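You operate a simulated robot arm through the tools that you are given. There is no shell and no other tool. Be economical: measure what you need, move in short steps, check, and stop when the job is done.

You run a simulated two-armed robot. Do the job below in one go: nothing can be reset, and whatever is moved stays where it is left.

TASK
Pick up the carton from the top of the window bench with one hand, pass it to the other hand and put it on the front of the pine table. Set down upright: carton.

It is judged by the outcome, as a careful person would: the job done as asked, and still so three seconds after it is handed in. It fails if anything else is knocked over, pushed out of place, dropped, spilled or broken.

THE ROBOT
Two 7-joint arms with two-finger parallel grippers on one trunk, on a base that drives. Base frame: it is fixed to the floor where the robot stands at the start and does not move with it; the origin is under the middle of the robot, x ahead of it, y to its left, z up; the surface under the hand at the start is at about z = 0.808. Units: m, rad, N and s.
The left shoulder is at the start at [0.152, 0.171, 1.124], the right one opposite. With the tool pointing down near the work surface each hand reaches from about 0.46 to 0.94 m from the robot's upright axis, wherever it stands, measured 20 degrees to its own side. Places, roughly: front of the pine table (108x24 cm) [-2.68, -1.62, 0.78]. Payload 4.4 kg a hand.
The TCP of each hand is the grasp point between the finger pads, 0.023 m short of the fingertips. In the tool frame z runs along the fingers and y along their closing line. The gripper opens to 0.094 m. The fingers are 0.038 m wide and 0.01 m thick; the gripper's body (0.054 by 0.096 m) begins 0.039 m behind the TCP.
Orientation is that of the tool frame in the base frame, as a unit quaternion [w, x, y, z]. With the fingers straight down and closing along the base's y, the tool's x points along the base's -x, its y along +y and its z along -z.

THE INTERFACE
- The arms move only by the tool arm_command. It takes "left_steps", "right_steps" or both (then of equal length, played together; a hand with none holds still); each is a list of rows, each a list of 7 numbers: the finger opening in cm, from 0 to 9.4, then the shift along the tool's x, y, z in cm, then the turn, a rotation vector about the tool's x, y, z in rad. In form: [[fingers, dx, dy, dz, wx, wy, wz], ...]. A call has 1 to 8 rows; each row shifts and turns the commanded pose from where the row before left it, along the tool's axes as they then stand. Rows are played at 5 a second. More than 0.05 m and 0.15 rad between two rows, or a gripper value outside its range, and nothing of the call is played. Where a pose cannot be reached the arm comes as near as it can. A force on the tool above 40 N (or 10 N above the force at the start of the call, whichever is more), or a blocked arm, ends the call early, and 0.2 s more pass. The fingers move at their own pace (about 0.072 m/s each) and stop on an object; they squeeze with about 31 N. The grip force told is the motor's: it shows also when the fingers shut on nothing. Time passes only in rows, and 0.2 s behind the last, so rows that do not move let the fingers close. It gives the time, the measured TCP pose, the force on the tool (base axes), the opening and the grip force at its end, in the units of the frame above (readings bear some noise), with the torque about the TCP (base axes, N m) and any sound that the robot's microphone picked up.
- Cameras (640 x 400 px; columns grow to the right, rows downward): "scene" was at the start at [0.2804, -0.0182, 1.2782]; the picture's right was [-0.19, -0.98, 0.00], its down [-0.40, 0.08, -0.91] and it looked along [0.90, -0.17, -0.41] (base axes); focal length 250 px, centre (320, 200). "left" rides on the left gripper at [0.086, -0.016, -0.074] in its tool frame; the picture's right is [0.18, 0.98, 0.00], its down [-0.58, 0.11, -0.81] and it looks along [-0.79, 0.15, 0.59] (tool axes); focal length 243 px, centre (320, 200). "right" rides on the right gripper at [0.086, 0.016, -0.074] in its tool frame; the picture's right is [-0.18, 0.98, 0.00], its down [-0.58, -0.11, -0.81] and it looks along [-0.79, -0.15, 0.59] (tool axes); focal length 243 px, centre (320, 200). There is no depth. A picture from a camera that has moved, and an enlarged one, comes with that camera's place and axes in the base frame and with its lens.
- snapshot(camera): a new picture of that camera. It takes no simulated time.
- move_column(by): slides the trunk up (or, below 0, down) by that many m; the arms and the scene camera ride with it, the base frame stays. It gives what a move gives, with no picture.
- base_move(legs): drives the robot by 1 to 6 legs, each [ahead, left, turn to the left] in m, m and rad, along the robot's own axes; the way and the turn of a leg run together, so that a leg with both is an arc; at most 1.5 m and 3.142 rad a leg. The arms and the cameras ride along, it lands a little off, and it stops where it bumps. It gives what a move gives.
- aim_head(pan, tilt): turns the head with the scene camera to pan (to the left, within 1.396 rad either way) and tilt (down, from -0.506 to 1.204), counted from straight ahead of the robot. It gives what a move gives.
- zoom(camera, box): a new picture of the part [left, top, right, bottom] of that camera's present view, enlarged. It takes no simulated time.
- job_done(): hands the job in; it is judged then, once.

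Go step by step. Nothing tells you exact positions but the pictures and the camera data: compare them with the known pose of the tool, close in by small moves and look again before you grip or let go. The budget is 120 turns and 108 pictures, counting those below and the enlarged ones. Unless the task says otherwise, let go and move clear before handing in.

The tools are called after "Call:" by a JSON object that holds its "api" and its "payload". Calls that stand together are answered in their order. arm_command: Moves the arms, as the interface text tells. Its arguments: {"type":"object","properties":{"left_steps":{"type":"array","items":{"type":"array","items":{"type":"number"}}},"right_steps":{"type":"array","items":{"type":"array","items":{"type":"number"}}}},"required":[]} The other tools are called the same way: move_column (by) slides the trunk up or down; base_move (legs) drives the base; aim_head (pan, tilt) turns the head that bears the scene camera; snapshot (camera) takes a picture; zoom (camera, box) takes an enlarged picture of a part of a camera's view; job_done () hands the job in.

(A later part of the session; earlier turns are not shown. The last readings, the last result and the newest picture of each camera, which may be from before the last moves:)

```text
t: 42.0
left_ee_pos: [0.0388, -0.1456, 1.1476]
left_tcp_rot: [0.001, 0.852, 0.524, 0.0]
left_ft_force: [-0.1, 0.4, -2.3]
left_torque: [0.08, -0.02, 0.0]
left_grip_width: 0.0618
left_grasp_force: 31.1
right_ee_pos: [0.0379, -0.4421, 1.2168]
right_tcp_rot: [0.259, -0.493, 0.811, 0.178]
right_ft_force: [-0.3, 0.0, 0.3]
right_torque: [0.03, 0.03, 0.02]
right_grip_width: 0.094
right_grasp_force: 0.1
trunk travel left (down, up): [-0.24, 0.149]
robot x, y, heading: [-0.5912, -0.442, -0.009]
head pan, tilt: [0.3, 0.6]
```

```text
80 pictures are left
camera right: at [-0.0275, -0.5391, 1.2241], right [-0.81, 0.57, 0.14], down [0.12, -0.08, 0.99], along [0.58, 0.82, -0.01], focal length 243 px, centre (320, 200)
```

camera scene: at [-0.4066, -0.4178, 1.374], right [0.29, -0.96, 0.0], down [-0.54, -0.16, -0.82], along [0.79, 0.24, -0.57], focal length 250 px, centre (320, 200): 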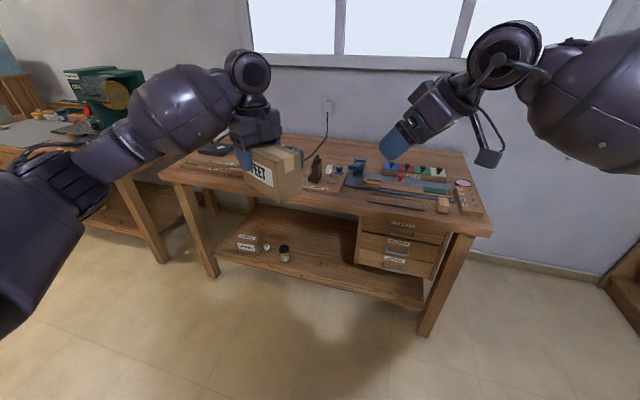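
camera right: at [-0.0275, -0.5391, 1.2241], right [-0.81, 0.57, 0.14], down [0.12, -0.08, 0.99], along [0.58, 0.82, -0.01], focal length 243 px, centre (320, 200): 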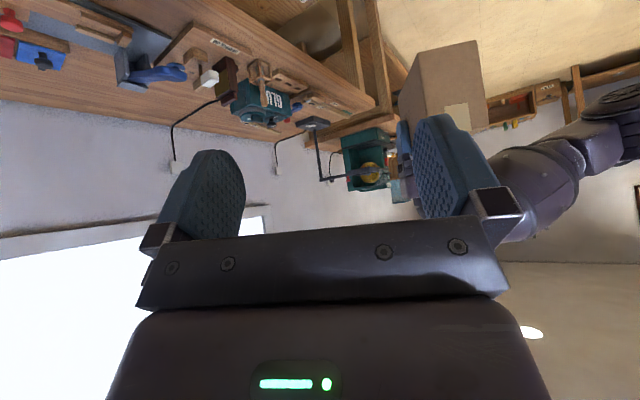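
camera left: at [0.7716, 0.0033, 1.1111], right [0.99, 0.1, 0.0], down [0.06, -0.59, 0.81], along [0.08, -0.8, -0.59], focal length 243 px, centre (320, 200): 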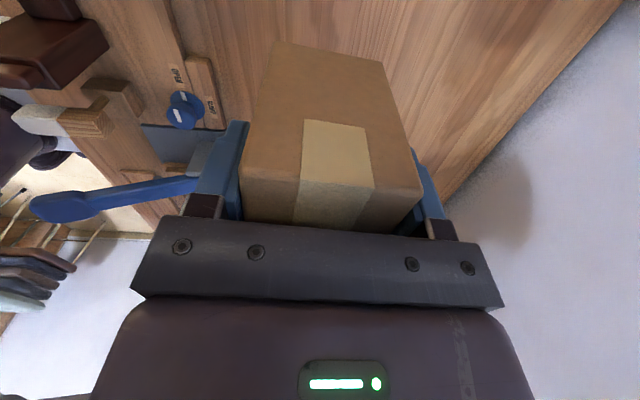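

Closing lines now match nearly exactly. Moving the right hand to a pre-grasp point 11 cm back along its approach.

Call:
{"api": "arm_command", "payload": {"right_steps": [[9.4, -2.85, 3.26, 1.43, 0, 0, 0], [9.4, -2.85, 3.26, 1.43, 0, 0, 0], [9.4, -2.85, 3.26, 1.43, 0, 0, 0], [9.4, -2.85, 3.26, 1.43, 0, 0, 0], [9.4, 0, 0, 0, 0, 0, 0]]}}

Call:
{"api": "snapshot", "payload": {"camera": "scene"}}

Call:
{"api": "snapshot", "payload": {"camera": "right"}}

```text
t: 43.2
left_ee_pos: [0.0397, -0.147, 1.1464]
left_tcp_rot: [0.0, 0.851, 0.525, -0.001]
left_ft_force: [0.2, -0.3, -2.1]
left_torque: [0.1, -0.01, -0.01]
left_grip_width: 0.0615
left_grasp_force: 30.9
right_ee_pos: [-0.0206, -0.2769, 1.2391]
right_tcp_rot: [0.259, -0.493, 0.811, 0.179]
right_ft_force: [0.2, -0.5, -0.2]
right_torque: [0.01, 0.0, 0.04]
right_grip_width: 0.0938
right_grasp_force: 0.1
trunk travel left (down, up): [-0.24, 0.149]
robot x, y, heading: [-0.5926, -0.4406, -0.009]
head pan, tilt: [0.3, 0.6]
```

```text
79 pictures are left
camera scene: at [-0.4062, -0.4186, 1.3739], right [0.29, -0.96, 0.0], down [-0.54, -0.16, -0.82], along [0.79, 0.24, -0.57], focal length 250 px, centre (320, 200)
```

scene: 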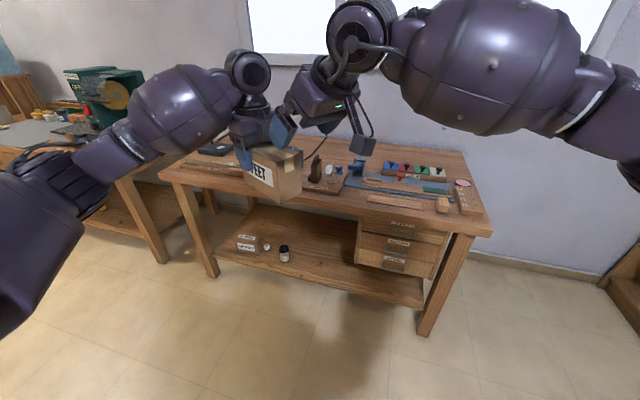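

```text
78 pictures are left
camera right: at [-0.0873, -0.3726, 1.2472], right [-0.81, 0.57, 0.14], down [0.12, -0.08, 0.99], along [0.58, 0.82, -0.01], focal length 243 px, centre (320, 200)
```

right: 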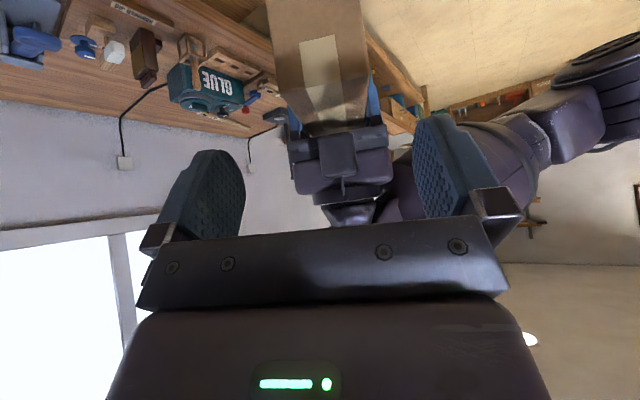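

Aligned, but the hands' inner housings might touch at this tilt. I increase the right hand's tilt a bit and settle at a new pre-grasp.

Call:
{"api": "arm_command", "payload": {"right_steps": [[9.4, 0, 0, 0, 0, -0.12, 0], [9.4, 0, 0, 0, 0, -0.12, 0], [9.4, 2.65, 0.2, 0.74, 0, 0, 0], [9.4, 0, 0, 0, 0, 0, 0]]}}

Call:
{"api": "snapshot", "payload": {"camera": "right"}}

Call:
{"api": "zoom", "payload": {"camera": "scene", "box": [210, 30, 410, 230]}}

```text
t: 44.2
left_ee_pos: [0.0381, -0.147, 1.1464]
left_tcp_rot: [-0.001, 0.851, 0.524, 0.0]
left_ft_force: [0.1, 0.1, -1.4]
left_torque: [0.04, -0.01, 0.02]
left_grip_width: 0.0617
left_grasp_force: 31.2
right_ee_pos: [-0.0294, -0.2825, 1.2169]
right_tcp_rot: [0.355, -0.469, 0.773, 0.237]
right_ft_force: [-0.1, 1.4, 0.2]
right_torque: [-0.03, 0.01, -0.01]
right_grip_width: 0.094
right_grasp_force: 0.2
trunk travel left (down, up): [-0.24, 0.149]
robot x, y, heading: [-0.5902, -0.4447, -0.007]
head pan, tilt: [0.3, 0.6]
```

```text
77 pictures are left
camera right: at [-0.095, -0.3766, 1.1971], right [-0.82, 0.54, 0.18], down [0.01, -0.29, 0.96], along [0.57, 0.79, 0.23], focal length 243 px, centre (320, 200)
```

right: 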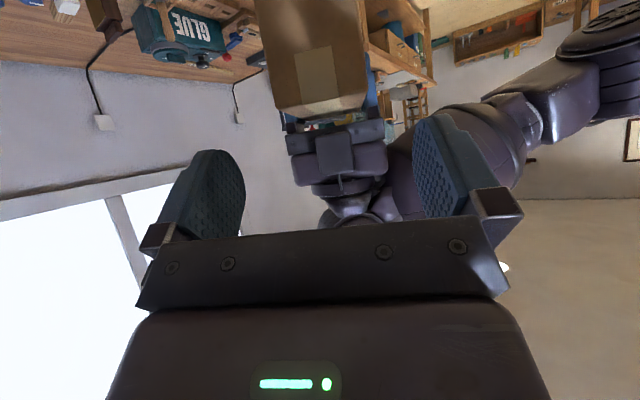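

```text
2.00 times, centred on (310, 130) of scene
camera zoom: at [-0.4068, -0.4174, 1.3741], right [0.29, -0.96, 0.0], down [-0.54, -0.16, -0.83], along [0.79, 0.24, -0.56], focal length 500 px, centre (340, 340)
```

zoom: 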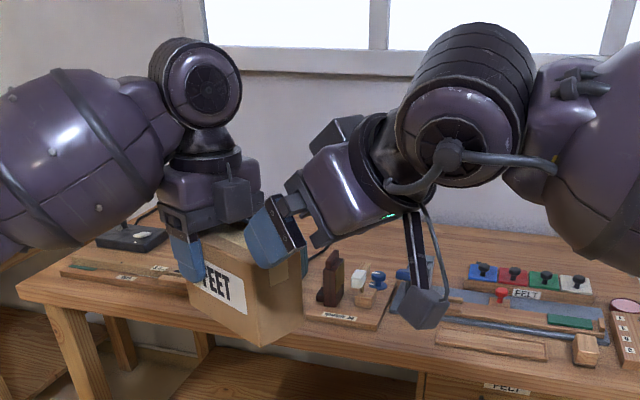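

Clear. Approaching along the fingers, three quarters of the way first.

Call:
{"api": "arm_command", "payload": {"right_steps": [[9.4, 0.5, -0.2, 2.5, 0, 0, 0], [9.4, 0, 0, 2.5, 0, 0, 0], [9.4, 0, 0, 2, 0, 0, 0], [9.4, 0, 0, 0, 0, 0, 0]]}}

Call:
{"api": "snapshot", "payload": {"camera": "right"}}

Call:
{"api": "zoom", "payload": {"camera": "scene", "box": [210, 30, 410, 230]}}

Call:
{"api": "snapshot", "payload": {"camera": "left"}}

```text
t: 45.2
left_ee_pos: [0.0374, -0.1458, 1.148]
left_tcp_rot: [-0.001, 0.852, 0.524, -0.001]
left_ft_force: [0.0, -0.2, -1.2]
left_torque: [0.06, -0.02, -0.03]
left_grip_width: 0.0618
left_grasp_force: 30.7
right_ee_pos: [-0.0049, -0.2363, 1.1684]
right_tcp_rot: [0.354, -0.469, 0.774, 0.236]
right_ft_force: [0.2, -0.1, 0.2]
right_torque: [0.0, 0.0, -0.01]
right_grip_width: 0.094
right_grasp_force: 0.1
trunk travel left (down, up): [-0.24, 0.149]
robot x, y, heading: [-0.588, -0.4388, -0.002]
head pan, tilt: [0.3, 0.6]
```

```text
75 pictures are left
camera right: at [-0.0698, -0.3314, 1.1479], right [-0.82, 0.54, 0.17], down [0.01, -0.29, 0.96], along [0.57, 0.79, 0.23], focal length 243 px, centre (320, 200)
```

right: 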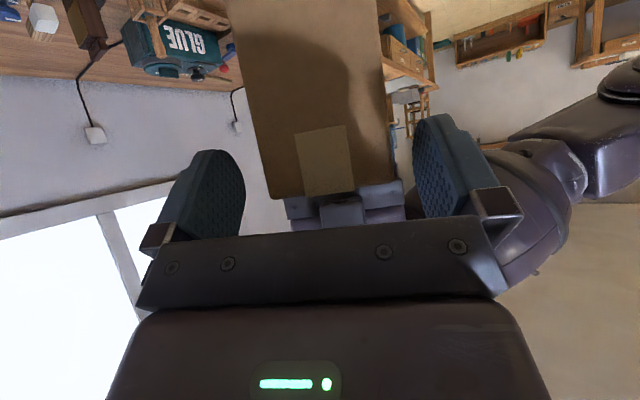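

```text
2.00 times, centred on (310, 130) of scene
camera zoom: at [-0.4068, -0.4181, 1.3741], right [0.29, -0.96, 0.0], down [-0.54, -0.16, -0.83], along [0.79, 0.24, -0.56], focal length 500 px, centre (340, 340)
```

zoom: 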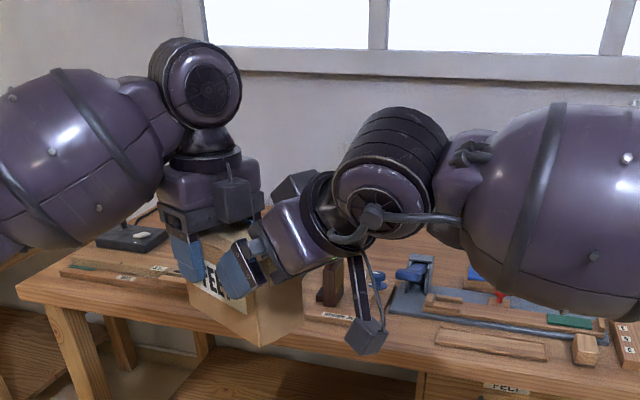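

```text
73 pictures are left
camera left: at [0.0629, -0.0612, 1.2212], right [0.96, -0.28, 0.0], down [-0.16, -0.57, 0.81], along [-0.22, -0.77, -0.59], focal length 243 px, centre (320, 200)
```

left: 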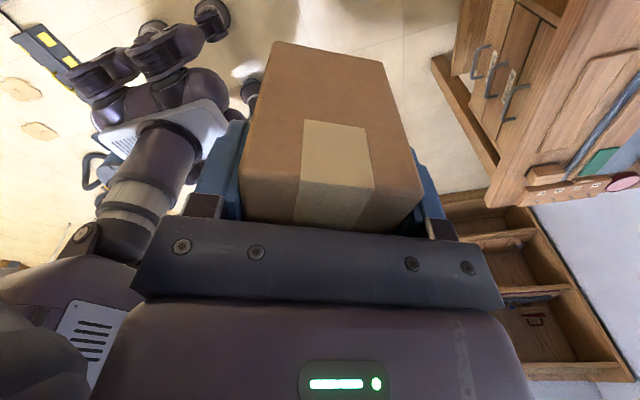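

Carton end sits centred between the right fingers. Final 2.8 cm, then close.

Call:
{"api": "arm_command", "payload": {"right_steps": [[9.4, 0, 0, 1, 0, 0, 0], [9.4, 0, 0, 1, 0, 0, 0], [9.4, 0, 0, 0.8, 0, 0, 0], [9.4, 0, 0, 0, 0, 0, 0]]}}

Call:
{"api": "zoom", "payload": {"camera": "scene", "box": [210, 30, 410, 230]}}

Call:
{"api": "snapshot", "payload": {"camera": "right"}}

```text
t: 46.2
left_ee_pos: [0.0379, -0.1471, 1.1469]
left_tcp_rot: [0.0, 0.851, 0.525, 0.0]
left_ft_force: [-0.4, -1.2, -3.3]
left_torque: [0.07, -0.03, 0.0]
left_grip_width: 0.062
left_grasp_force: 31.4
right_ee_pos: [0.0055, -0.2169, 1.1505]
right_tcp_rot: [0.355, -0.468, 0.774, 0.237]
right_ft_force: [0.6, 0.2, -0.6]
right_torque: [0.01, 0.02, 0.01]
right_grip_width: 0.0943
right_grasp_force: 0.1
trunk travel left (down, up): [-0.24, 0.149]
robot x, y, heading: [-0.5925, -0.4434, -0.005]
head pan, tilt: [0.3, 0.6]
```

```text
2.00 times, centred on (310, 130) of scene
camera zoom: at [-0.4067, -0.4179, 1.3741], right [0.29, -0.96, 0.0], down [-0.54, -0.16, -0.83], along [0.79, 0.24, -0.56], focal length 500 px, centre (340, 340)
```

zoom: 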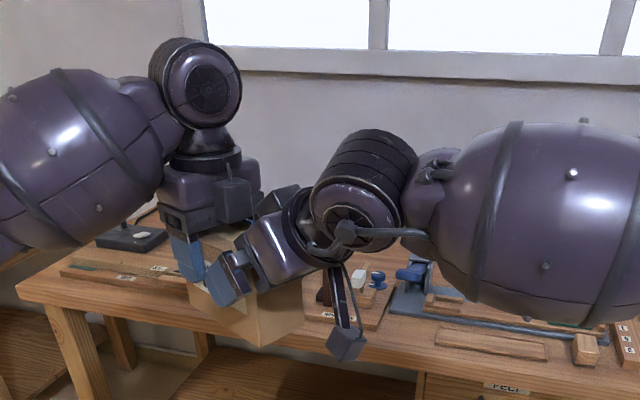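

```text
71 pictures are left
camera right: at [-0.0604, -0.3112, 1.1308], right [-0.82, 0.54, 0.17], down [0.01, -0.29, 0.96], along [0.57, 0.79, 0.23], focal length 243 px, centre (320, 200)
```

right: 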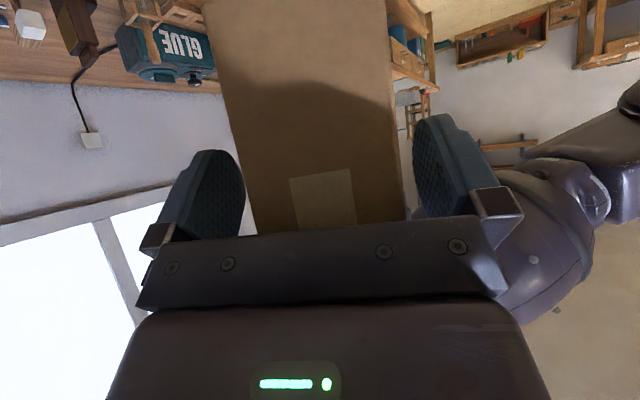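

In place. Closing the right hand.

Call:
{"api": "arm_command", "payload": {"right_steps": [[6.5, 0, 0, 0, 0, 0, 0], [6.5, 0, 0, 0, 0, 0, 0], [0, 0, 0, 0, 0, 0, 0], [0, 0, 0, 0, 0, 0, 0], [0, 0, 0, 0, 0, 0, 0]]}}

Call:
{"api": "snapshot", "payload": {"camera": "right"}}

```text
t: 47.5
left_ee_pos: [0.0382, -0.1449, 1.1468]
left_tcp_rot: [0.0, 0.851, 0.526, 0.0]
left_ft_force: [24.5, -4.0, -3.7]
left_torque: [0.52, 1.08, 1.42]
left_grip_width: 0.062
left_grasp_force: 30.8
right_ee_pos: [0.0038, -0.2152, 1.1505]
right_tcp_rot: [0.354, -0.47, 0.773, 0.237]
right_ft_force: [-24.4, 4.6, 2.0]
right_torque: [-0.33, -1.09, 0.38]
right_grip_width: 0.0629
right_grasp_force: 30.7
trunk travel left (down, up): [-0.24, 0.149]
robot x, y, heading: [-0.5897, -0.4444, -0.005]
head pan, tilt: [0.3, 0.6]
```

```text
70 pictures are left
camera right: at [-0.0619, -0.3102, 1.1309], right [-0.82, 0.54, 0.18], down [0.02, -0.29, 0.96], along [0.57, 0.79, 0.23], focal length 243 px, centre (320, 200)
```

right: 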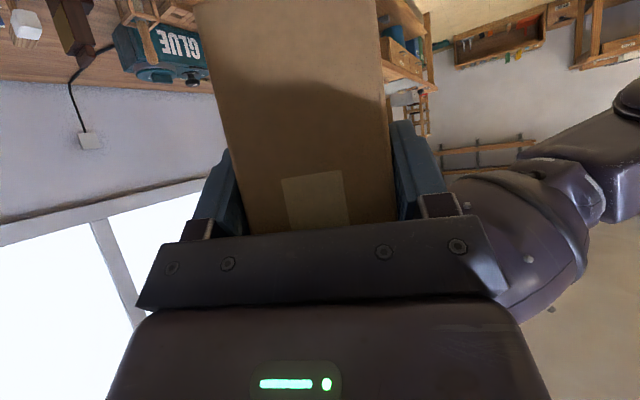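

Both hands grip, with some side strain. I relax it by shifting the right hand 3 mm, then open the left.

Call:
{"api": "arm_command", "payload": {"right_steps": [[0, 0, 0.2, 0, 0, 0, 0], [0, 0, 0.1, 0, 0, 0, 0], [0, 0, 0, 0, 0, 0, 0]]}}

```text
t: 48.2
left_ee_pos: [0.0379, -0.1458, 1.147]
left_tcp_rot: [-0.001, 0.851, 0.525, 0.0]
left_ft_force: [14.6, -8.6, -2.3]
left_torque: [0.49, 0.93, 1.29]
left_grip_width: 0.0616
left_grasp_force: 31.1
right_ee_pos: [0.0037, -0.2164, 1.152]
right_tcp_rot: [0.355, -0.468, 0.774, 0.236]
right_ft_force: [-14.2, 8.6, -0.2]
right_torque: [-0.35, -0.91, 0.08]
right_grip_width: 0.0626
right_grasp_force: 31.1
trunk travel left (down, up): [-0.24, 0.149]
robot x, y, heading: [-0.5873, -0.4424, -0.006]
head pan, tilt: [0.3, 0.6]
```

Call:
{"api": "arm_command", "payload": {"right_steps": [[0, 0, 0.25, 0, 0, 0, 0], [0, 0, 0, 0, 0, 0, 0]]}}

Call:
{"api": "arm_command", "payload": {"left_steps": [[6.6, 0, 0, 0, 0, 0, 0], [6.6, 0, 0, 0, 0, 0, 0], [8, 0, 0, 0, 0, 0, 0], [9.4, 0, 0, 0, 0, 0, 0], [9.4, 0, 0, 0, 0, 0, 0]]}}

Call:
{"api": "snapshot", "payload": {"camera": "scene"}}

Call:
{"api": "snapshot", "payload": {"camera": "left"}}

```text
t: 48.9
left_ee_pos: [0.0372, -0.1464, 1.1466]
left_tcp_rot: [-0.001, 0.851, 0.524, 0.0]
left_ft_force: [-0.5, -1.2, -3.0]
left_torque: [0.24, 0.75, -0.17]
left_grip_width: 0.0618
left_grasp_force: 31.4
right_ee_pos: [0.0027, -0.2155, 1.1501]
right_tcp_rot: [0.355, -0.467, 0.775, 0.234]
right_ft_force: [0.1, 0.9, 1.2]
right_torque: [-0.14, -0.86, 0.14]
right_grip_width: 0.0625
right_grasp_force: 31.2
trunk travel left (down, up): [-0.24, 0.149]
robot x, y, heading: [-0.5852, -0.4411, -0.011]
head pan, tilt: [0.3, 0.6]
```

```text
t: 50.0
left_ee_pos: [0.0367, -0.1466, 1.1474]
left_tcp_rot: [0.0, 0.851, 0.525, 0.0]
left_ft_force: [0.1, 0.7, -0.2]
left_torque: [0.03, 0.01, 0.01]
left_grip_width: 0.094
left_grasp_force: 0.1
right_ee_pos: [0.0, -0.2125, 1.1515]
right_tcp_rot: [0.354, -0.469, 0.774, 0.236]
right_ft_force: [1.2, -0.8, -0.6]
right_torque: [-0.09, 0.08, -0.04]
right_grip_width: 0.0617
right_grasp_force: 31.3
trunk travel left (down, up): [-0.24, 0.149]
robot x, y, heading: [-0.5877, -0.4433, -0.009]
head pan, tilt: [0.3, 0.6]
```

```text
69 pictures are left
camera scene: at [-0.4066, -0.4178, 1.374], right [0.29, -0.96, 0.0], down [-0.54, -0.16, -0.82], along [0.79, 0.24, -0.57], focal length 250 px, centre (320, 200)
```

scene: 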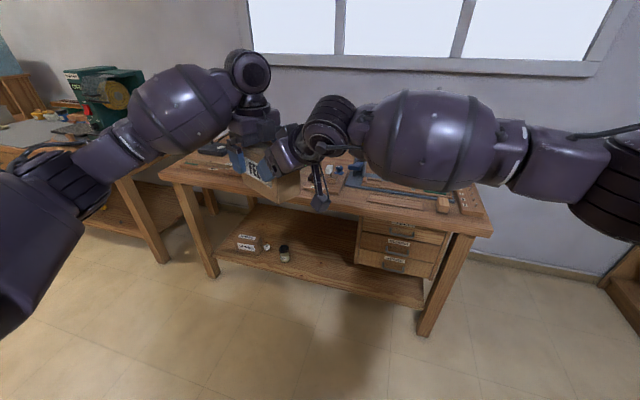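

```text
68 pictures are left
camera left: at [0.0631, -0.0609, 1.2208], right [0.96, -0.28, 0.0], down [-0.16, -0.57, 0.81], along [-0.22, -0.77, -0.59], focal length 243 px, centre (320, 200)
```

left: 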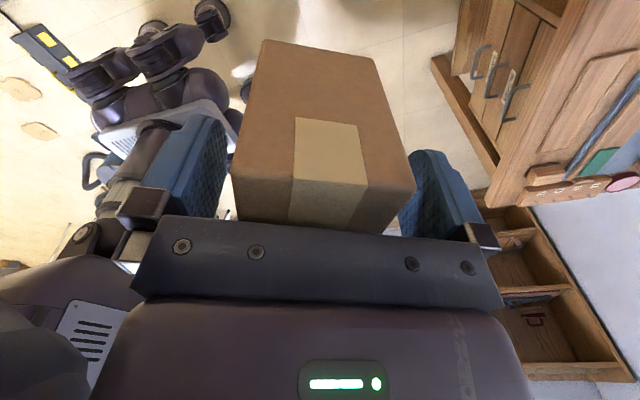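

The right hand holds the carton alone. Retreating the left hand upward and outward.

Call:
{"api": "arm_command", "payload": {"left_steps": [[9.4, 2, 0, -2, 0, 0, 0], [9.4, 2, 0, -3, 0, 0, 0], [9.4, 2, 0, -3, 0, 0, 0], [9.4, 4, 0, -2, 0, 0, 0], [9.4, 4, 0, 0, 0, 0, 0], [9.4, 4, 0, 0, 0, 0, 0]]}}

Call:
{"api": "snapshot", "payload": {"camera": "scene"}}

```text
t: 51.5
left_ee_pos: [0.1183, 0.0145, 1.2479]
left_tcp_rot: [0.0, 0.851, 0.525, 0.0]
left_ft_force: [-0.7, 0.3, 0.1]
left_torque: [0.0, -0.01, -0.02]
left_grip_width: 0.0942
left_grasp_force: 0.0
right_ee_pos: [0.0007, -0.2152, 1.1499]
right_tcp_rot: [0.354, -0.468, 0.774, 0.237]
right_ft_force: [0.5, 0.9, -0.1]
right_torque: [-0.06, 0.08, 0.0]
right_grip_width: 0.0618
right_grasp_force: 31.2
trunk travel left (down, up): [-0.24, 0.149]
robot x, y, heading: [-0.5863, -0.446, -0.008]
head pan, tilt: [0.3, 0.6]
```

```text
67 pictures are left
camera scene: at [-0.406, -0.4177, 1.3739], right [0.29, -0.96, 0.0], down [-0.54, -0.16, -0.82], along [0.79, 0.24, -0.57], focal length 250 px, centre (320, 200)
```

scene: 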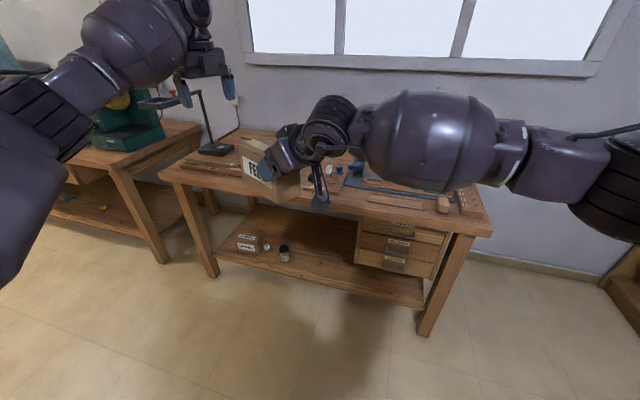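

Handover done. Now I look around toward the pine table, turning to the right.

Call:
{"api": "base_move", "payload": {"legs": [[0, 0, -1.3]]}}

Call:
{"api": "aim_head", "payload": {"pan": -1.2, "tilt": 0.35}}

Call:
{"api": "snapshot", "payload": {"camera": "scene"}}

Call:
{"api": "aim_head", "payload": {"pan": -0.3, "tilt": 0.35}}

Call:
{"api": "snapshot", "payload": {"camera": "scene"}}

```text
t: 55.0
left_ee_pos: [0.0494, -0.9889, 1.2484]
left_tcp_rot: [0.0, 0.996, -0.087, 0.001]
left_ft_force: [-0.1, 0.3, 0.6]
left_torque: [0.01, 0.0, 0.01]
left_grip_width: 0.0941
left_grasp_force: 0.1
right_ee_pos: [-0.2036, -0.943, 1.1508]
right_tcp_rot: [0.425, 0.088, 0.901, -0.023]
right_ft_force: [-0.7, -0.2, 0.1]
right_torque: [0.01, 0.11, 0.0]
right_grip_width: 0.0618
right_grasp_force: 31.2
trunk travel left (down, up): [-0.24, 0.149]
robot x, y, heading: [-0.5913, -0.4414, -1.284]
head pan, tilt: [0.3, 0.6]
```

```text
t: 56.6
left_ee_pos: [0.0503, -0.9867, 1.2483]
left_tcp_rot: [0.0, 0.996, -0.088, 0.0]
left_ft_force: [0.0, -0.5, 0.4]
left_torque: [0.0, -0.02, 0.02]
left_grip_width: 0.0939
left_grasp_force: 0.0
right_ee_pos: [-0.2025, -0.9429, 1.151]
right_tcp_rot: [0.426, 0.087, 0.9, -0.022]
right_ft_force: [0.4, -0.1, 0.2]
right_torque: [0.01, 0.08, 0.02]
right_grip_width: 0.0616
right_grasp_force: 31.2
trunk travel left (down, up): [-0.24, 0.149]
robot x, y, heading: [-0.5891, -0.4448, -1.287]
head pan, tilt: [-1.201, 0.351]
```

```text
66 pictures are left
camera scene: at [-0.6354, -0.5928, 1.3968], right [-0.61, 0.79, 0.0], down [0.27, 0.21, -0.94], along [-0.75, -0.57, -0.34], focal length 250 px, centre (320, 200)
```

scene: 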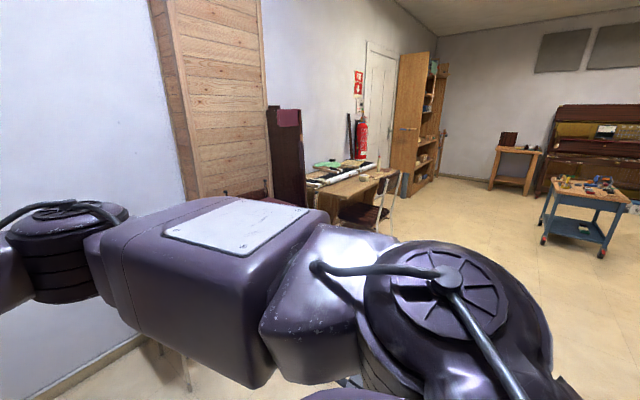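

```text
t: 57.8
left_ee_pos: [0.0501, -0.9884, 1.2474]
left_tcp_rot: [-0.001, 0.996, -0.087, 0.0]
left_ft_force: [-0.6, 0.8, 0.3]
left_torque: [-0.02, -0.01, 0.0]
left_grip_width: 0.0941
left_grasp_force: 0.1
right_ee_pos: [-0.202, -0.9421, 1.1505]
right_tcp_rot: [0.426, 0.087, 0.9, -0.022]
right_ft_force: [0.1, 0.6, -0.4]
right_torque: [0.01, 0.1, 0.01]
right_grip_width: 0.062
right_grasp_force: 31.4
trunk travel left (down, up): [-0.24, 0.149]
robot x, y, heading: [-0.5877, -0.4404, -1.287]
head pan, tilt: [-0.3, 0.351]
```

```text
65 pictures are left
camera scene: at [-0.5633, -0.6294, 1.3968], right [-1.0, 0.02, 0.0], down [0.01, 0.34, -0.94], along [-0.02, -0.94, -0.34], focal length 250 px, centre (320, 200)
```

scene: 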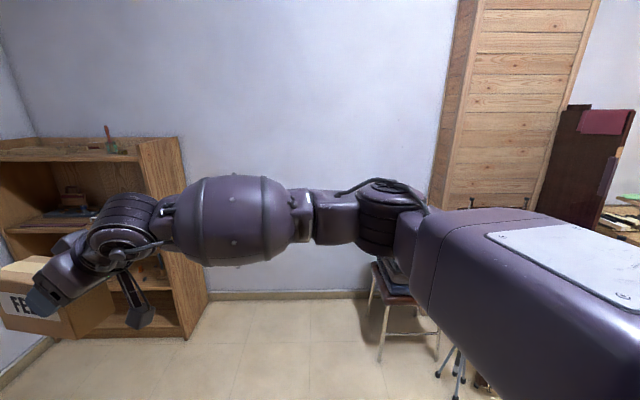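

The pine table stands against the wall, its front facing +y. I retract the left hand and drive across in front of it, strafing right.

Call:
{"api": "arm_command", "payload": {"left_steps": [[9.4, 0, -3, -2, 0, 0, -0.14], [9.4, 0, -3, -2, 0, 0, -0.14], [9.4, 0, -3, -2, 0, 0, -0.14], [9.4, 0, -3, -2, 0, 0, -0.14], [9.4, 0, -3, 0, 0, 0, -0.14], [9.4, 0, -3, 0, 0, 0, -0.14]]}}

Call:
{"api": "base_move", "payload": {"legs": [[0, 0, -0.284], [0, -1.1, 0]]}}

Call:
{"api": "aim_head", "payload": {"pan": -0.9, "tilt": 0.4}}

Call:
{"api": "snapshot", "payload": {"camera": "scene"}}

```text
t: 59.2
left_ee_pos: [0.0211, -0.8158, 1.3291]
left_tcp_rot: [0.001, 0.945, 0.326, 0.0]
left_ft_force: [0.8, -0.1, 0.6]
left_torque: [-0.01, -0.02, 0.03]
left_grip_width: 0.094
left_grasp_force: 0.0
right_ee_pos: [-0.2037, -0.9421, 1.1511]
right_tcp_rot: [0.426, 0.087, 0.9, -0.022]
right_ft_force: [0.1, 0.8, 0.1]
right_torque: [0.05, 0.12, -0.02]
right_grip_width: 0.0619
right_grasp_force: 31.3
trunk travel left (down, up): [-0.24, 0.149]
robot x, y, heading: [-0.5853, -0.4428, -1.292]
head pan, tilt: [-0.3, 0.351]
```

```text
t: 62.0
left_ee_pos: [-0.1467, -0.9697, 1.327]
left_tcp_rot: [0.0, 0.982, 0.189, 0.0]
left_ft_force: [1.0, 0.3, 0.4]
left_torque: [0.0, 0.0, -0.04]
left_grip_width: 0.094
left_grasp_force: 0.2
right_ee_pos: [-0.398, -1.0289, 1.1491]
right_tcp_rot: [0.417, 0.214, 0.879, -0.083]
right_ft_force: [0.0, 0.4, 0.0]
right_torque: [0.04, 0.09, -0.04]
right_grip_width: 0.0617
right_grasp_force: 31.4
trunk travel left (down, up): [-0.24, 0.149]
robot x, y, heading: [-0.6338, -0.4367, -1.569]
head pan, tilt: [-0.3, 0.351]
stopped in leg 2: the robot was blocked; the commanded pose is now the measured one
```

```text
t: 63.0
left_ee_pos: [-0.1482, -0.9708, 1.3279]
left_tcp_rot: [0.0, 0.982, 0.189, 0.0]
left_ft_force: [0.5, -0.7, -0.6]
left_torque: [0.02, 0.0, -0.01]
left_grip_width: 0.094
left_grasp_force: 0.1
right_ee_pos: [-0.3983, -1.0279, 1.1499]
right_tcp_rot: [0.417, 0.214, 0.879, -0.083]
right_ft_force: [0.7, 0.2, 0.6]
right_torque: [0.06, 0.1, -0.03]
right_grip_width: 0.0618
right_grasp_force: 30.7
trunk travel left (down, up): [-0.24, 0.149]
robot x, y, heading: [-0.6289, -0.4398, -1.566]
head pan, tilt: [-0.901, 0.4]
```

```text
64 pictures are left
camera scene: at [-0.701, -0.5962, 1.3923], right [-0.62, 0.78, 0.0], down [0.3, 0.24, -0.92], along [-0.72, -0.57, -0.39], focal length 250 px, centre (320, 200)
```

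scene: 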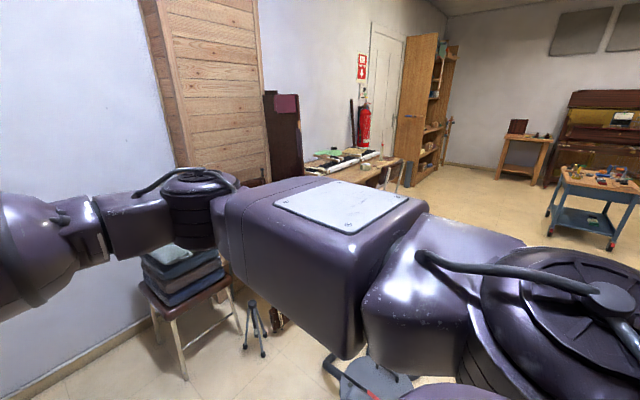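

The base was blocked on its right by something on the floor. I look down there.

Call:
{"api": "aim_head", "payload": {"pan": -1.39, "tilt": 1.0}}

Call:
{"api": "snapshot", "payload": {"camera": "scene"}}

Call:
{"api": "aim_head", "payload": {"pan": -0.5, "tilt": 1.0}}

Call:
{"api": "snapshot", "payload": {"camera": "scene"}}

Call:
{"api": "snapshot", "payload": {"camera": "left"}}

```text
t: 64.0
left_ee_pos: [-0.1469, -0.9712, 1.3271]
left_tcp_rot: [0.001, 0.982, 0.189, 0.0]
left_ft_force: [-0.1, 0.2, 0.4]
left_torque: [-0.03, -0.01, 0.01]
left_grip_width: 0.094
left_grasp_force: 0.0
right_ee_pos: [-0.3986, -1.0291, 1.1504]
right_tcp_rot: [0.417, 0.213, 0.879, -0.083]
right_ft_force: [-0.4, -0.1, 0.9]
right_torque: [0.03, 0.09, -0.01]
right_grip_width: 0.0619
right_grasp_force: 31.2
trunk travel left (down, up): [-0.24, 0.149]
robot x, y, heading: [-0.6281, -0.4413, -1.573]
head pan, tilt: [-1.389, 1.0]
```

```text
63 pictures are left
camera scene: at [-0.697, -0.5512, 1.3421], right [-0.18, 0.98, 0.0], down [0.83, 0.15, -0.54], along [-0.53, -0.1, -0.84], focal length 250 px, centre (320, 200)
```

scene: 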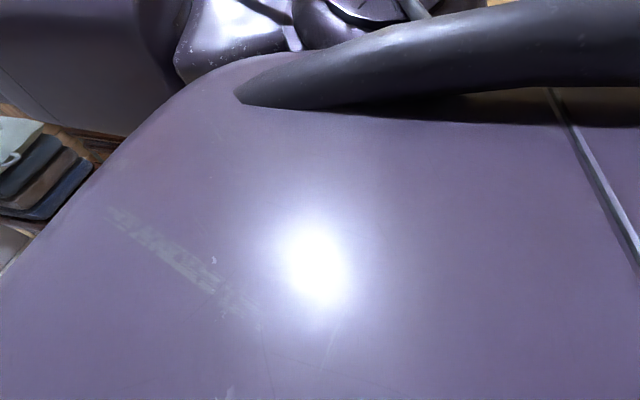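

```text
t: 65.2
left_ee_pos: [-0.1473, -0.971, 1.3284]
left_tcp_rot: [0.0, 0.982, 0.189, 0.0]
left_ft_force: [0.9, -0.6, -0.2]
left_torque: [0.02, 0.01, -0.03]
left_grip_width: 0.0937
left_grasp_force: 0.0
right_ee_pos: [-0.3983, -1.0309, 1.1497]
right_tcp_rot: [0.418, 0.214, 0.879, -0.083]
right_ft_force: [-0.4, 0.6, -0.9]
right_torque: [0.04, 0.07, -0.01]
right_grip_width: 0.062
right_grasp_force: 30.7
trunk travel left (down, up): [-0.24, 0.149]
robot x, y, heading: [-0.6281, -0.4382, -1.574]
head pan, tilt: [-0.499, 1.0]
```

```text
62 pictures are left
camera scene: at [-0.6619, -0.5997, 1.342], right [-0.88, 0.48, 0.0], down [0.4, 0.74, -0.54], along [-0.26, -0.47, -0.84], focal length 250 px, centre (320, 200)
```

scene: 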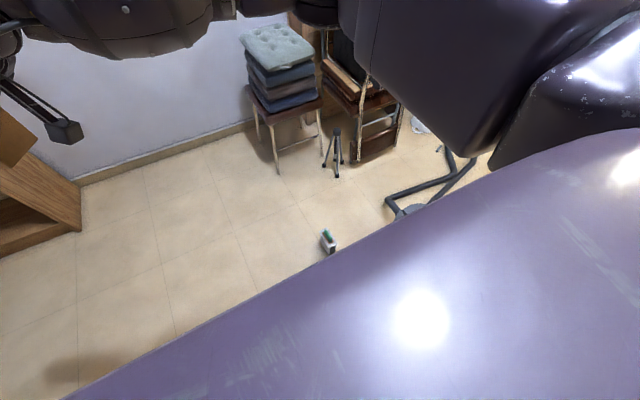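

```text
61 pictures are left
camera left: at [-0.072, -0.9232, 1.4015], right [0.54, -0.84, 0.0], down [-0.5, -0.32, 0.81], along [-0.68, -0.43, -0.59], focal length 243 px, centre (320, 200)
```

left: 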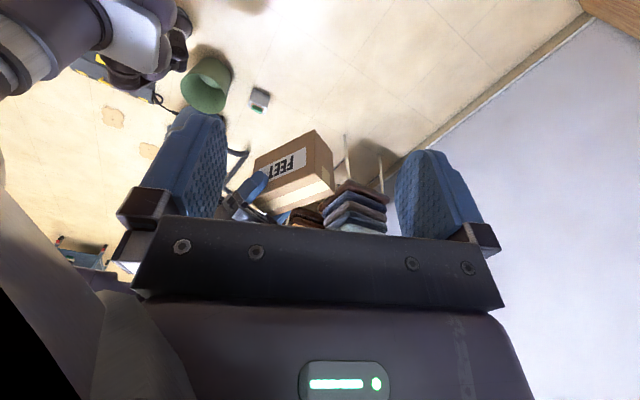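

There's a bucket near (-1.0,-0.77), a small box and other floor items. I back off a little and turn to face that way for a proper look.

Call:
{"api": "base_move", "payload": {"legs": [[0, 0.12, 0], [0, 0, -1.57]]}}

Call:
{"api": "aim_head", "payload": {"pan": 0.45, "tilt": 0.75}}

Call:
{"api": "snapshot", "payload": {"camera": "scene"}}

Call:
{"api": "aim_head", "payload": {"pan": -0.45, "tilt": 0.75}}

Call:
{"api": "snapshot", "payload": {"camera": "scene"}}

```text
t: 70.6
left_ee_pos: [-1.0219, -0.9405, 1.327]
left_tcp_rot: [0.0, 0.838, -0.546, 0.0]
left_ft_force: [0.2, 0.1, 0.0]
left_torque: [0.03, 0.0, 0.02]
left_grip_width: 0.0943
left_grasp_force: 0.1
right_ee_pos: [-1.0911, -0.6932, 1.1492]
right_tcp_rot: [0.243, 0.765, 0.484, -0.349]
right_ft_force: [-0.3, 1.0, -0.2]
right_torque: [0.09, -0.05, -0.03]
right_grip_width: 0.0619
right_grasp_force: 30.7
trunk travel left (down, up): [-0.24, 0.149]
robot x, y, heading: [-0.5081, -0.4429, -3.108]
head pan, tilt: [-0.499, 1.0]
```

```text
t: 71.8
left_ee_pos: [-1.0229, -0.9421, 1.3289]
left_tcp_rot: [0.0, 0.838, -0.546, 0.0]
left_ft_force: [0.3, 0.3, 0.2]
left_torque: [-0.03, 0.02, 0.0]
left_grip_width: 0.0939
left_grasp_force: 0.1
right_ee_pos: [-1.0917, -0.6928, 1.15]
right_tcp_rot: [0.244, 0.764, 0.485, -0.349]
right_ft_force: [0.3, -0.2, -0.2]
right_torque: [0.1, -0.04, 0.02]
right_grip_width: 0.0615
right_grasp_force: 31.5
trunk travel left (down, up): [-0.24, 0.149]
robot x, y, heading: [-0.5118, -0.4381, -3.105]
head pan, tilt: [0.45, 0.75]
```

```text
60 pictures are left
camera scene: at [-0.6798, -0.4832, 1.3611], right [-0.47, 0.88, 0.0], down [0.6, 0.32, -0.73], along [-0.65, -0.34, -0.68], focal length 250 px, centre (320, 200)
```

scene: 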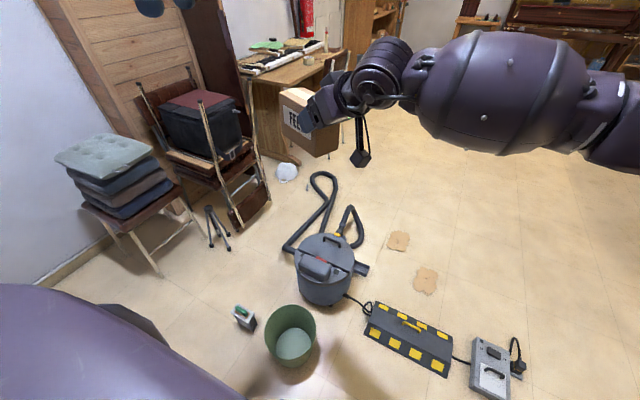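

```text
t: 73.0
left_ee_pos: [-1.0225, -0.9411, 1.3291]
left_tcp_rot: [0.0, 0.839, -0.545, 0.001]
left_ft_force: [-0.4, 0.2, -0.2]
left_torque: [-0.02, 0.0, 0.03]
left_grip_width: 0.0938
left_grasp_force: 0.1
right_ee_pos: [-1.0906, -0.693, 1.1499]
right_tcp_rot: [0.243, 0.765, 0.484, -0.349]
right_ft_force: [-0.5, 0.1, 0.6]
right_torque: [0.13, -0.04, 0.02]
right_grip_width: 0.0616
right_grasp_force: 30.9
trunk travel left (down, up): [-0.24, 0.149]
robot x, y, heading: [-0.5094, -0.4379, -3.109]
head pan, tilt: [-0.45, 0.75]
```

```text
59 pictures are left
camera scene: at [-0.6823, -0.4113, 1.3611], right [0.4, 0.92, 0.0], down [0.62, -0.27, -0.73], along [-0.67, 0.29, -0.68], focal length 250 px, centre (320, 200)
```

scene: 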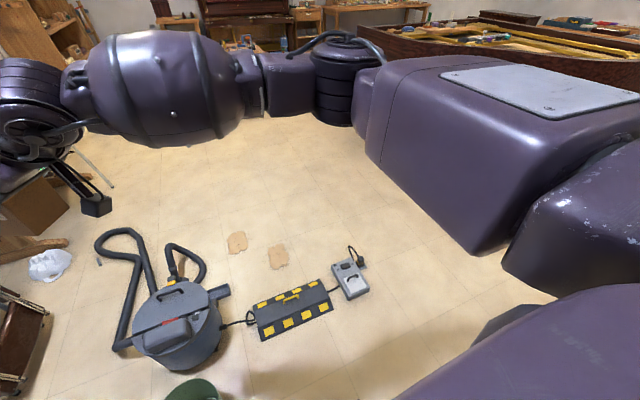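

Vacuum, cable ramp, power strip and bucket block the direct way; I'd go around to the north (y≈0.8). Checking that side first.

Call:
{"api": "aim_head", "payload": {"pan": -1.3, "tilt": 0.35}}

Call:
{"api": "snapshot", "payload": {"camera": "scene"}}

Call:
{"api": "aim_head", "payload": {"pan": -0.7, "tilt": 0.3}}

Call:
{"api": "snapshot", "payload": {"camera": "scene"}}

Call:
{"api": "snapshot", "payload": {"camera": "right"}}

```text
t: 74.2
left_ee_pos: [-1.0217, -0.942, 1.3276]
left_tcp_rot: [0.0, 0.838, -0.545, 0.0]
left_ft_force: [-0.9, -0.7, 0.0]
left_torque: [0.02, -0.01, 0.0]
left_grip_width: 0.0941
left_grasp_force: 0.0
right_ee_pos: [-1.0905, -0.693, 1.151]
right_tcp_rot: [0.243, 0.765, 0.484, -0.349]
right_ft_force: [0.3, -0.1, 0.3]
right_torque: [0.12, -0.05, -0.01]
right_grip_width: 0.0614
right_grasp_force: 31.0
trunk travel left (down, up): [-0.24, 0.149]
robot x, y, heading: [-0.51, -0.438, -3.102]
head pan, tilt: [-1.3, 0.351]
```

```text
58 pictures are left
camera scene: at [-0.6346, -0.3559, 1.3968], right [0.95, 0.3, 0.0], down [0.1, -0.33, -0.94], along [-0.28, 0.9, -0.34], focal length 250 px, centre (320, 200)
```

scene: 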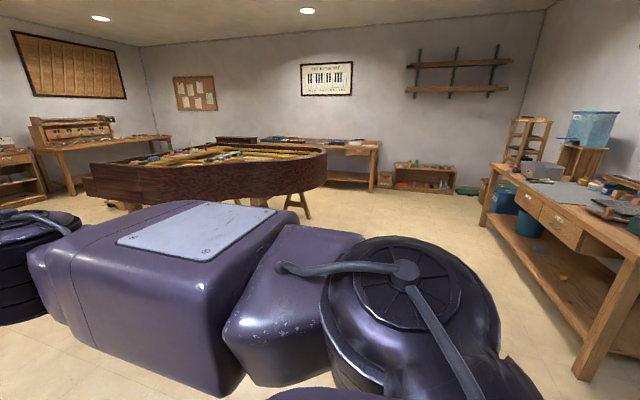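

```text
t: 75.2
left_ee_pos: [-1.022, -0.9419, 1.3291]
left_tcp_rot: [0.0, 0.838, -0.545, 0.0]
left_ft_force: [-0.1, -0.1, 0.0]
left_torque: [0.01, 0.02, -0.01]
left_grip_width: 0.094
left_grasp_force: 0.1
right_ee_pos: [-1.0909, -0.6926, 1.151]
right_tcp_rot: [0.243, 0.765, 0.484, -0.349]
right_ft_force: [0.9, -0.2, 0.5]
right_torque: [0.08, -0.04, 0.01]
right_grip_width: 0.0619
right_grasp_force: 31.0
trunk travel left (down, up): [-0.24, 0.149]
robot x, y, heading: [-0.5103, -0.439, -3.103]
head pan, tilt: [-0.7, 0.3]
```

```text
57 pictures are left
camera scene: at [-0.6799, -0.387, 1.4015], right [0.62, 0.79, 0.0], down [0.23, -0.18, -0.96], along [-0.75, 0.59, -0.3], focal length 250 px, centre (320, 200)
```

scene: 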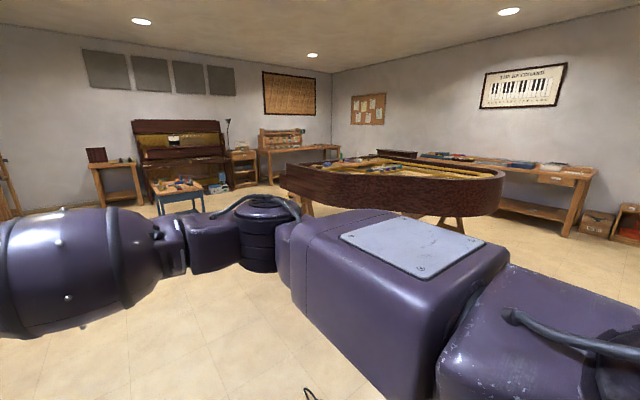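

```text
56 pictures are left
camera right: at [-1.0288, -0.5986, 1.1305], right [0.84, -0.51, 0.17], down [-0.03, 0.29, 0.96], along [-0.54, -0.81, 0.23], focal length 243 px, centre (320, 200)
```

right: 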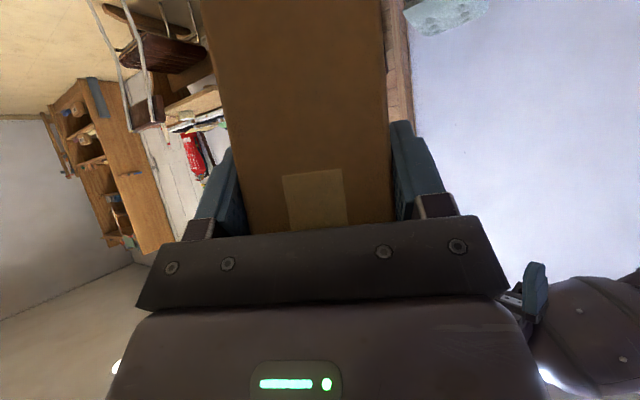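

There's a wide corridor at y≈0.85 between the floor items and the piano. Driving round: strafe right, then ahead.

Call:
{"api": "base_move", "payload": {"legs": [[0, -1.28, 0], [1.2, 0, 0], [1.15, 0, 0]]}}

Call:
{"api": "aim_head", "payload": {"pan": 0.9, "tilt": 0.5}}

Call:
{"api": "snapshot", "payload": {"camera": "scene"}}

```text
t: 97.8
left_ee_pos: [-3.4014, 0.2892, 1.3276]
left_tcp_rot: [0.0, 0.837, -0.547, 0.0]
left_ft_force: [0.2, -0.2, 0.6]
left_torque: [0.01, -0.01, 0.01]
left_grip_width: 0.094
left_grasp_force: 0.0
right_ee_pos: [-3.4675, 0.5389, 1.1495]
right_tcp_rot: [0.243, 0.765, 0.483, -0.35]
right_ft_force: [-0.2, -0.4, -0.7]
right_torque: [0.08, -0.02, 0.02]
right_grip_width: 0.0618
right_grasp_force: 31.1
trunk travel left (down, up): [-0.24, 0.149]
robot x, y, heading: [-2.8918, 0.7903, -3.109]
head pan, tilt: [-0.7, 0.3]
```

```text
t: 99.5
left_ee_pos: [-3.4001, 0.2901, 1.3286]
left_tcp_rot: [0.0, 0.838, -0.546, 0.0]
left_ft_force: [-0.3, 0.0, -0.4]
left_torque: [0.0, 0.0, 0.0]
left_grip_width: 0.0941
left_grasp_force: 0.0
right_ee_pos: [-3.4695, 0.5378, 1.1498]
right_tcp_rot: [0.243, 0.765, 0.483, -0.349]
right_ft_force: [0.0, 0.3, -0.2]
right_torque: [0.09, -0.03, -0.03]
right_grip_width: 0.0619
right_grasp_force: 31.4
trunk travel left (down, up): [-0.24, 0.149]
robot x, y, heading: [-2.8896, 0.7924, -3.106]
head pan, tilt: [0.901, 0.499]
```

```text
55 pictures are left
camera scene: at [-3.0381, 0.7124, 1.3831], right [-0.8, 0.59, 0.0], down [0.28, 0.38, -0.88], along [-0.52, -0.71, -0.48], focal length 250 px, centre (320, 200)
```

scene: 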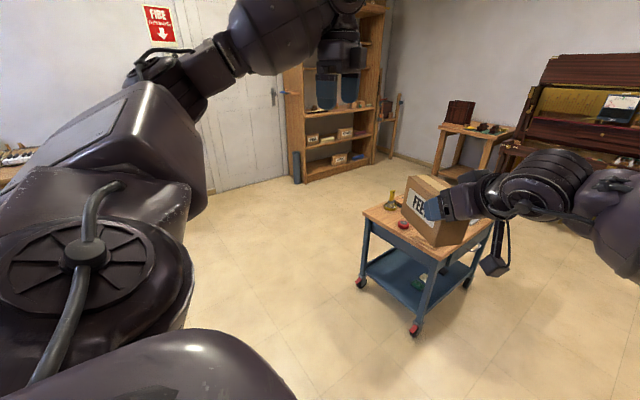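

The corridor was clear. Turning to face the pine table and moving closer.

Call:
{"api": "base_move", "payload": {"legs": [[0, 0, 1.536], [0.7, 0, 0]]}}

Call:
{"api": "aim_head", "payload": {"pan": 0.1, "tilt": 0.55}}

Call:
{"api": "snapshot", "payload": {"camera": "scene"}}

```text
t: 102.0
left_ee_pos: [-2.9222, 0.0738, 1.3266]
left_tcp_rot: [0.0, 0.977, -0.215, 0.0]
left_ft_force: [0.8, -0.9, -0.9]
left_torque: [-0.06, 0.03, -0.03]
left_grip_width: 0.094
left_grasp_force: 0.0
right_ee_pos: [-3.1387, 0.2148, 1.1496]
right_tcp_rot: [0.349, 0.545, 0.723, -0.241]
right_ft_force: [0.2, 0.2, 0.2]
right_torque: [0.1, 0.04, -0.01]
right_grip_width: 0.0615
right_grasp_force: 31.3
trunk travel left (down, up): [-0.24, 0.149]
robot x, y, heading: [-2.8689, 0.7862, -2.383]
head pan, tilt: [0.901, 0.499]
stopped in leg 1: the robot was blocked; the commanded pose is now the measured one
```

```text
t: 103.1
left_ee_pos: [-2.9266, 0.0734, 1.3269]
left_tcp_rot: [-0.001, 0.977, -0.215, 0.0]
left_ft_force: [0.2, 0.5, 0.6]
left_torque: [0.02, 0.01, 0.03]
left_grip_width: 0.0941
left_grasp_force: 0.1
right_ee_pos: [-3.1407, 0.2137, 1.1496]
right_tcp_rot: [0.35, 0.546, 0.723, -0.241]
right_ft_force: [0.4, 0.1, -0.6]
right_torque: [0.12, 0.07, 0.03]
right_grip_width: 0.0617
right_grasp_force: 31.0
trunk travel left (down, up): [-0.24, 0.149]
robot x, y, heading: [-2.8685, 0.7862, -2.384]
head pan, tilt: [0.099, 0.55]
```

```text
54 pictures are left
camera scene: at [-2.9997, 0.6514, 1.3785], right [-0.76, 0.65, 0.0], down [0.34, 0.4, -0.85], along [-0.56, -0.65, -0.52], focal length 250 px, centre (320, 200)
```

scene: 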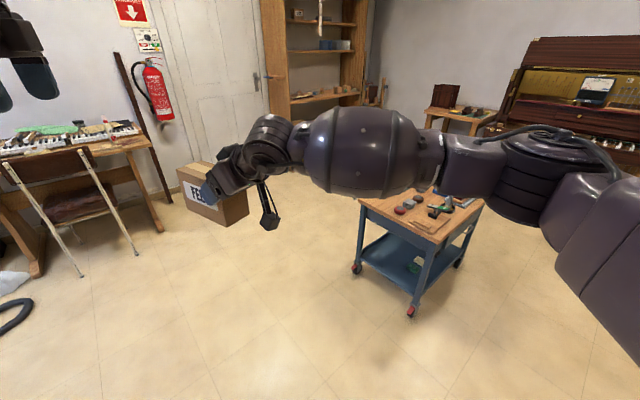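

Something stopped the turn (likely the base's rear near the piano). I shift toward -y first, then finish the turn.

Call:
{"api": "base_move", "payload": {"legs": [[0.34, 0.36, 0], [0, 0, 0.813]]}}

Call:
{"api": "aim_head", "payload": {"pan": 0.0, "tilt": 0.5}}

Call:
{"api": "snapshot", "payload": {"camera": "scene"}}

```text
t: 108.8
left_ee_pos: [-2.4075, -0.2451, 1.3266]
left_tcp_rot: [-0.001, 0.984, 0.176, 0.0]
left_ft_force: [0.2, -1.0, -0.4]
left_torque: [0.0, -0.02, -0.03]
left_grip_width: 0.0938
left_grasp_force: 0.1
right_ee_pos: [-2.6597, -0.2985, 1.1498]
right_tcp_rot: [0.416, 0.226, 0.877, -0.088]
right_ft_force: [0.2, 0.2, 0.3]
right_torque: [0.05, 0.07, -0.05]
right_grip_width: 0.0617
right_grasp_force: 30.8
trunk travel left (down, up): [-0.24, 0.149]
robot x, y, heading: [-2.8765, 0.2977, -1.598]
head pan, tilt: [0.099, 0.55]
```

```text
t: 109.5
left_ee_pos: [-2.4076, -0.2449, 1.3268]
left_tcp_rot: [0.0, 0.984, 0.176, 0.0]
left_ft_force: [-0.7, -0.8, -0.3]
left_torque: [-0.01, 0.0, 0.0]
left_grip_width: 0.0939
left_grasp_force: 0.0
right_ee_pos: [-2.6608, -0.2986, 1.1484]
right_tcp_rot: [0.415, 0.226, 0.877, -0.088]
right_ft_force: [0.5, 0.3, 0.1]
right_torque: [0.05, 0.1, -0.03]
right_grip_width: 0.0618
right_grasp_force: 30.3
trunk travel left (down, up): [-0.24, 0.149]
robot x, y, heading: [-2.8768, 0.2972, -1.597]
head pan, tilt: [0.0, 0.499]
```

```text
53 pictures are left
camera scene: at [-2.8796, 0.1085, 1.3831], right [-1.0, 0.02, 0.0], down [0.01, 0.48, -0.88], along [-0.02, -0.88, -0.48], focal length 250 px, centre (320, 200)
```

scene: 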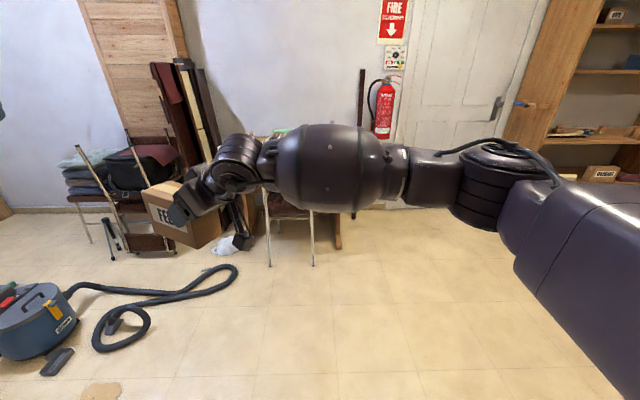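

My own forearm hides the table. I turn the left hand to natural so its camera looks forward.

Call:
{"api": "arm_command", "payload": {"left_steps": [[9.4, 0, 0, 0, 0, 0, -0.15], [9.4, 0, 0, 0, 0, 0, -0.15], [9.4, 0, 0, 0, 0, 0, -0.15], [9.4, 0, 0, 0, 0, 0, -0.15], [9.4, 0, 0, 0, 0, 0, -0.15], [9.4, 0, 0, 0, 0, 0, -0.15], [9.4, 0, 0, 0, 0, 0, -0.15], [9.4, 0, 0, 0, 0, 0, -0.15]]}}

Call:
{"api": "base_move", "payload": {"legs": [[0.4, 0, 0.027]]}}

Call:
{"api": "snapshot", "payload": {"camera": "left"}}

Call:
{"api": "snapshot", "payload": {"camera": "scene"}}

```text
t: 111.3
left_ee_pos: [-2.4082, -0.2454, 1.3285]
left_tcp_rot: [0.0, 0.712, 0.702, 0.001]
left_ft_force: [-0.2, 0.7, 0.3]
left_torque: [-0.04, 0.03, 0.05]
left_grip_width: 0.0942
left_grasp_force: 0.1
right_ee_pos: [-2.6588, -0.2987, 1.1497]
right_tcp_rot: [0.415, 0.226, 0.877, -0.088]
right_ft_force: [0.3, 0.8, -0.3]
right_torque: [0.08, 0.06, 0.01]
right_grip_width: 0.0619
right_grasp_force: 31.4
trunk travel left (down, up): [-0.24, 0.149]
robot x, y, heading: [-2.8781, 0.2965, -1.595]
head pan, tilt: [0.0, 0.499]
```

```text
t: 113.8
left_ee_pos: [-2.4019, -0.6385, 1.3279]
left_tcp_rot: [-0.001, 0.707, 0.707, 0.001]
left_ft_force: [0.5, -0.3, -0.1]
left_torque: [0.05, -0.03, -0.02]
left_grip_width: 0.0942
left_grasp_force: 0.0
right_ee_pos: [-2.6542, -0.6969, 1.1484]
right_tcp_rot: [0.416, 0.218, 0.879, -0.084]
right_ft_force: [-0.4, -0.2, -0.5]
right_torque: [0.05, 0.07, 0.0]
right_grip_width: 0.0619
right_grasp_force: 31.6
trunk travel left (down, up): [-0.24, 0.149]
robot x, y, heading: [-2.8795, -0.1069, -1.575]
head pan, tilt: [0.0, 0.499]
```

```text
52 pictures are left
camera left: at [-2.4183, -0.5518, 1.4015], right [0.98, 0.19, 0.0], down [0.11, -0.58, 0.81], along [0.15, -0.79, -0.59], focal length 243 px, centre (320, 200)
```

left: 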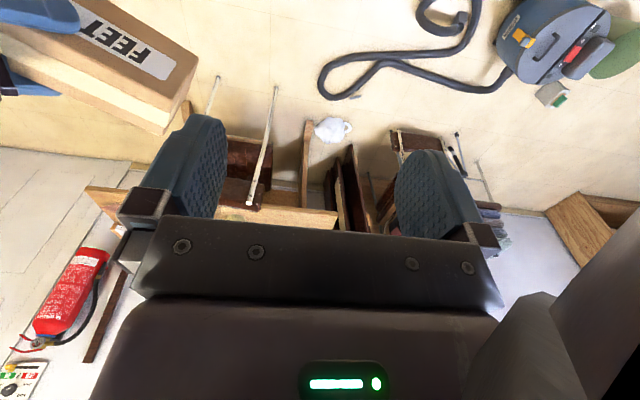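

```text
51 pictures are left
camera scene: at [-2.8816, -0.2948, 1.3831], right [-1.0, 0.0, 0.0], down [0.0, 0.48, -0.88], along [0.0, -0.88, -0.48], focal length 250 px, centre (320, 200)
```

scene: 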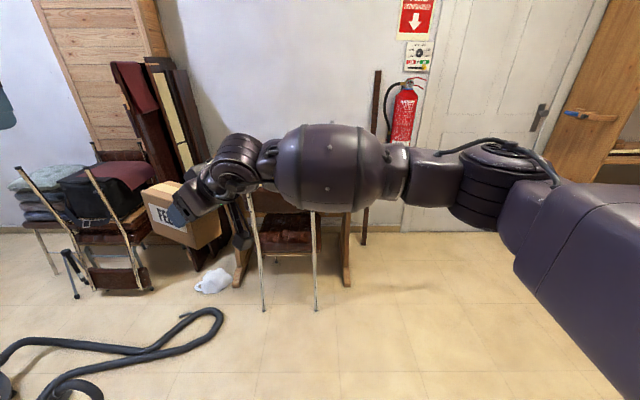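

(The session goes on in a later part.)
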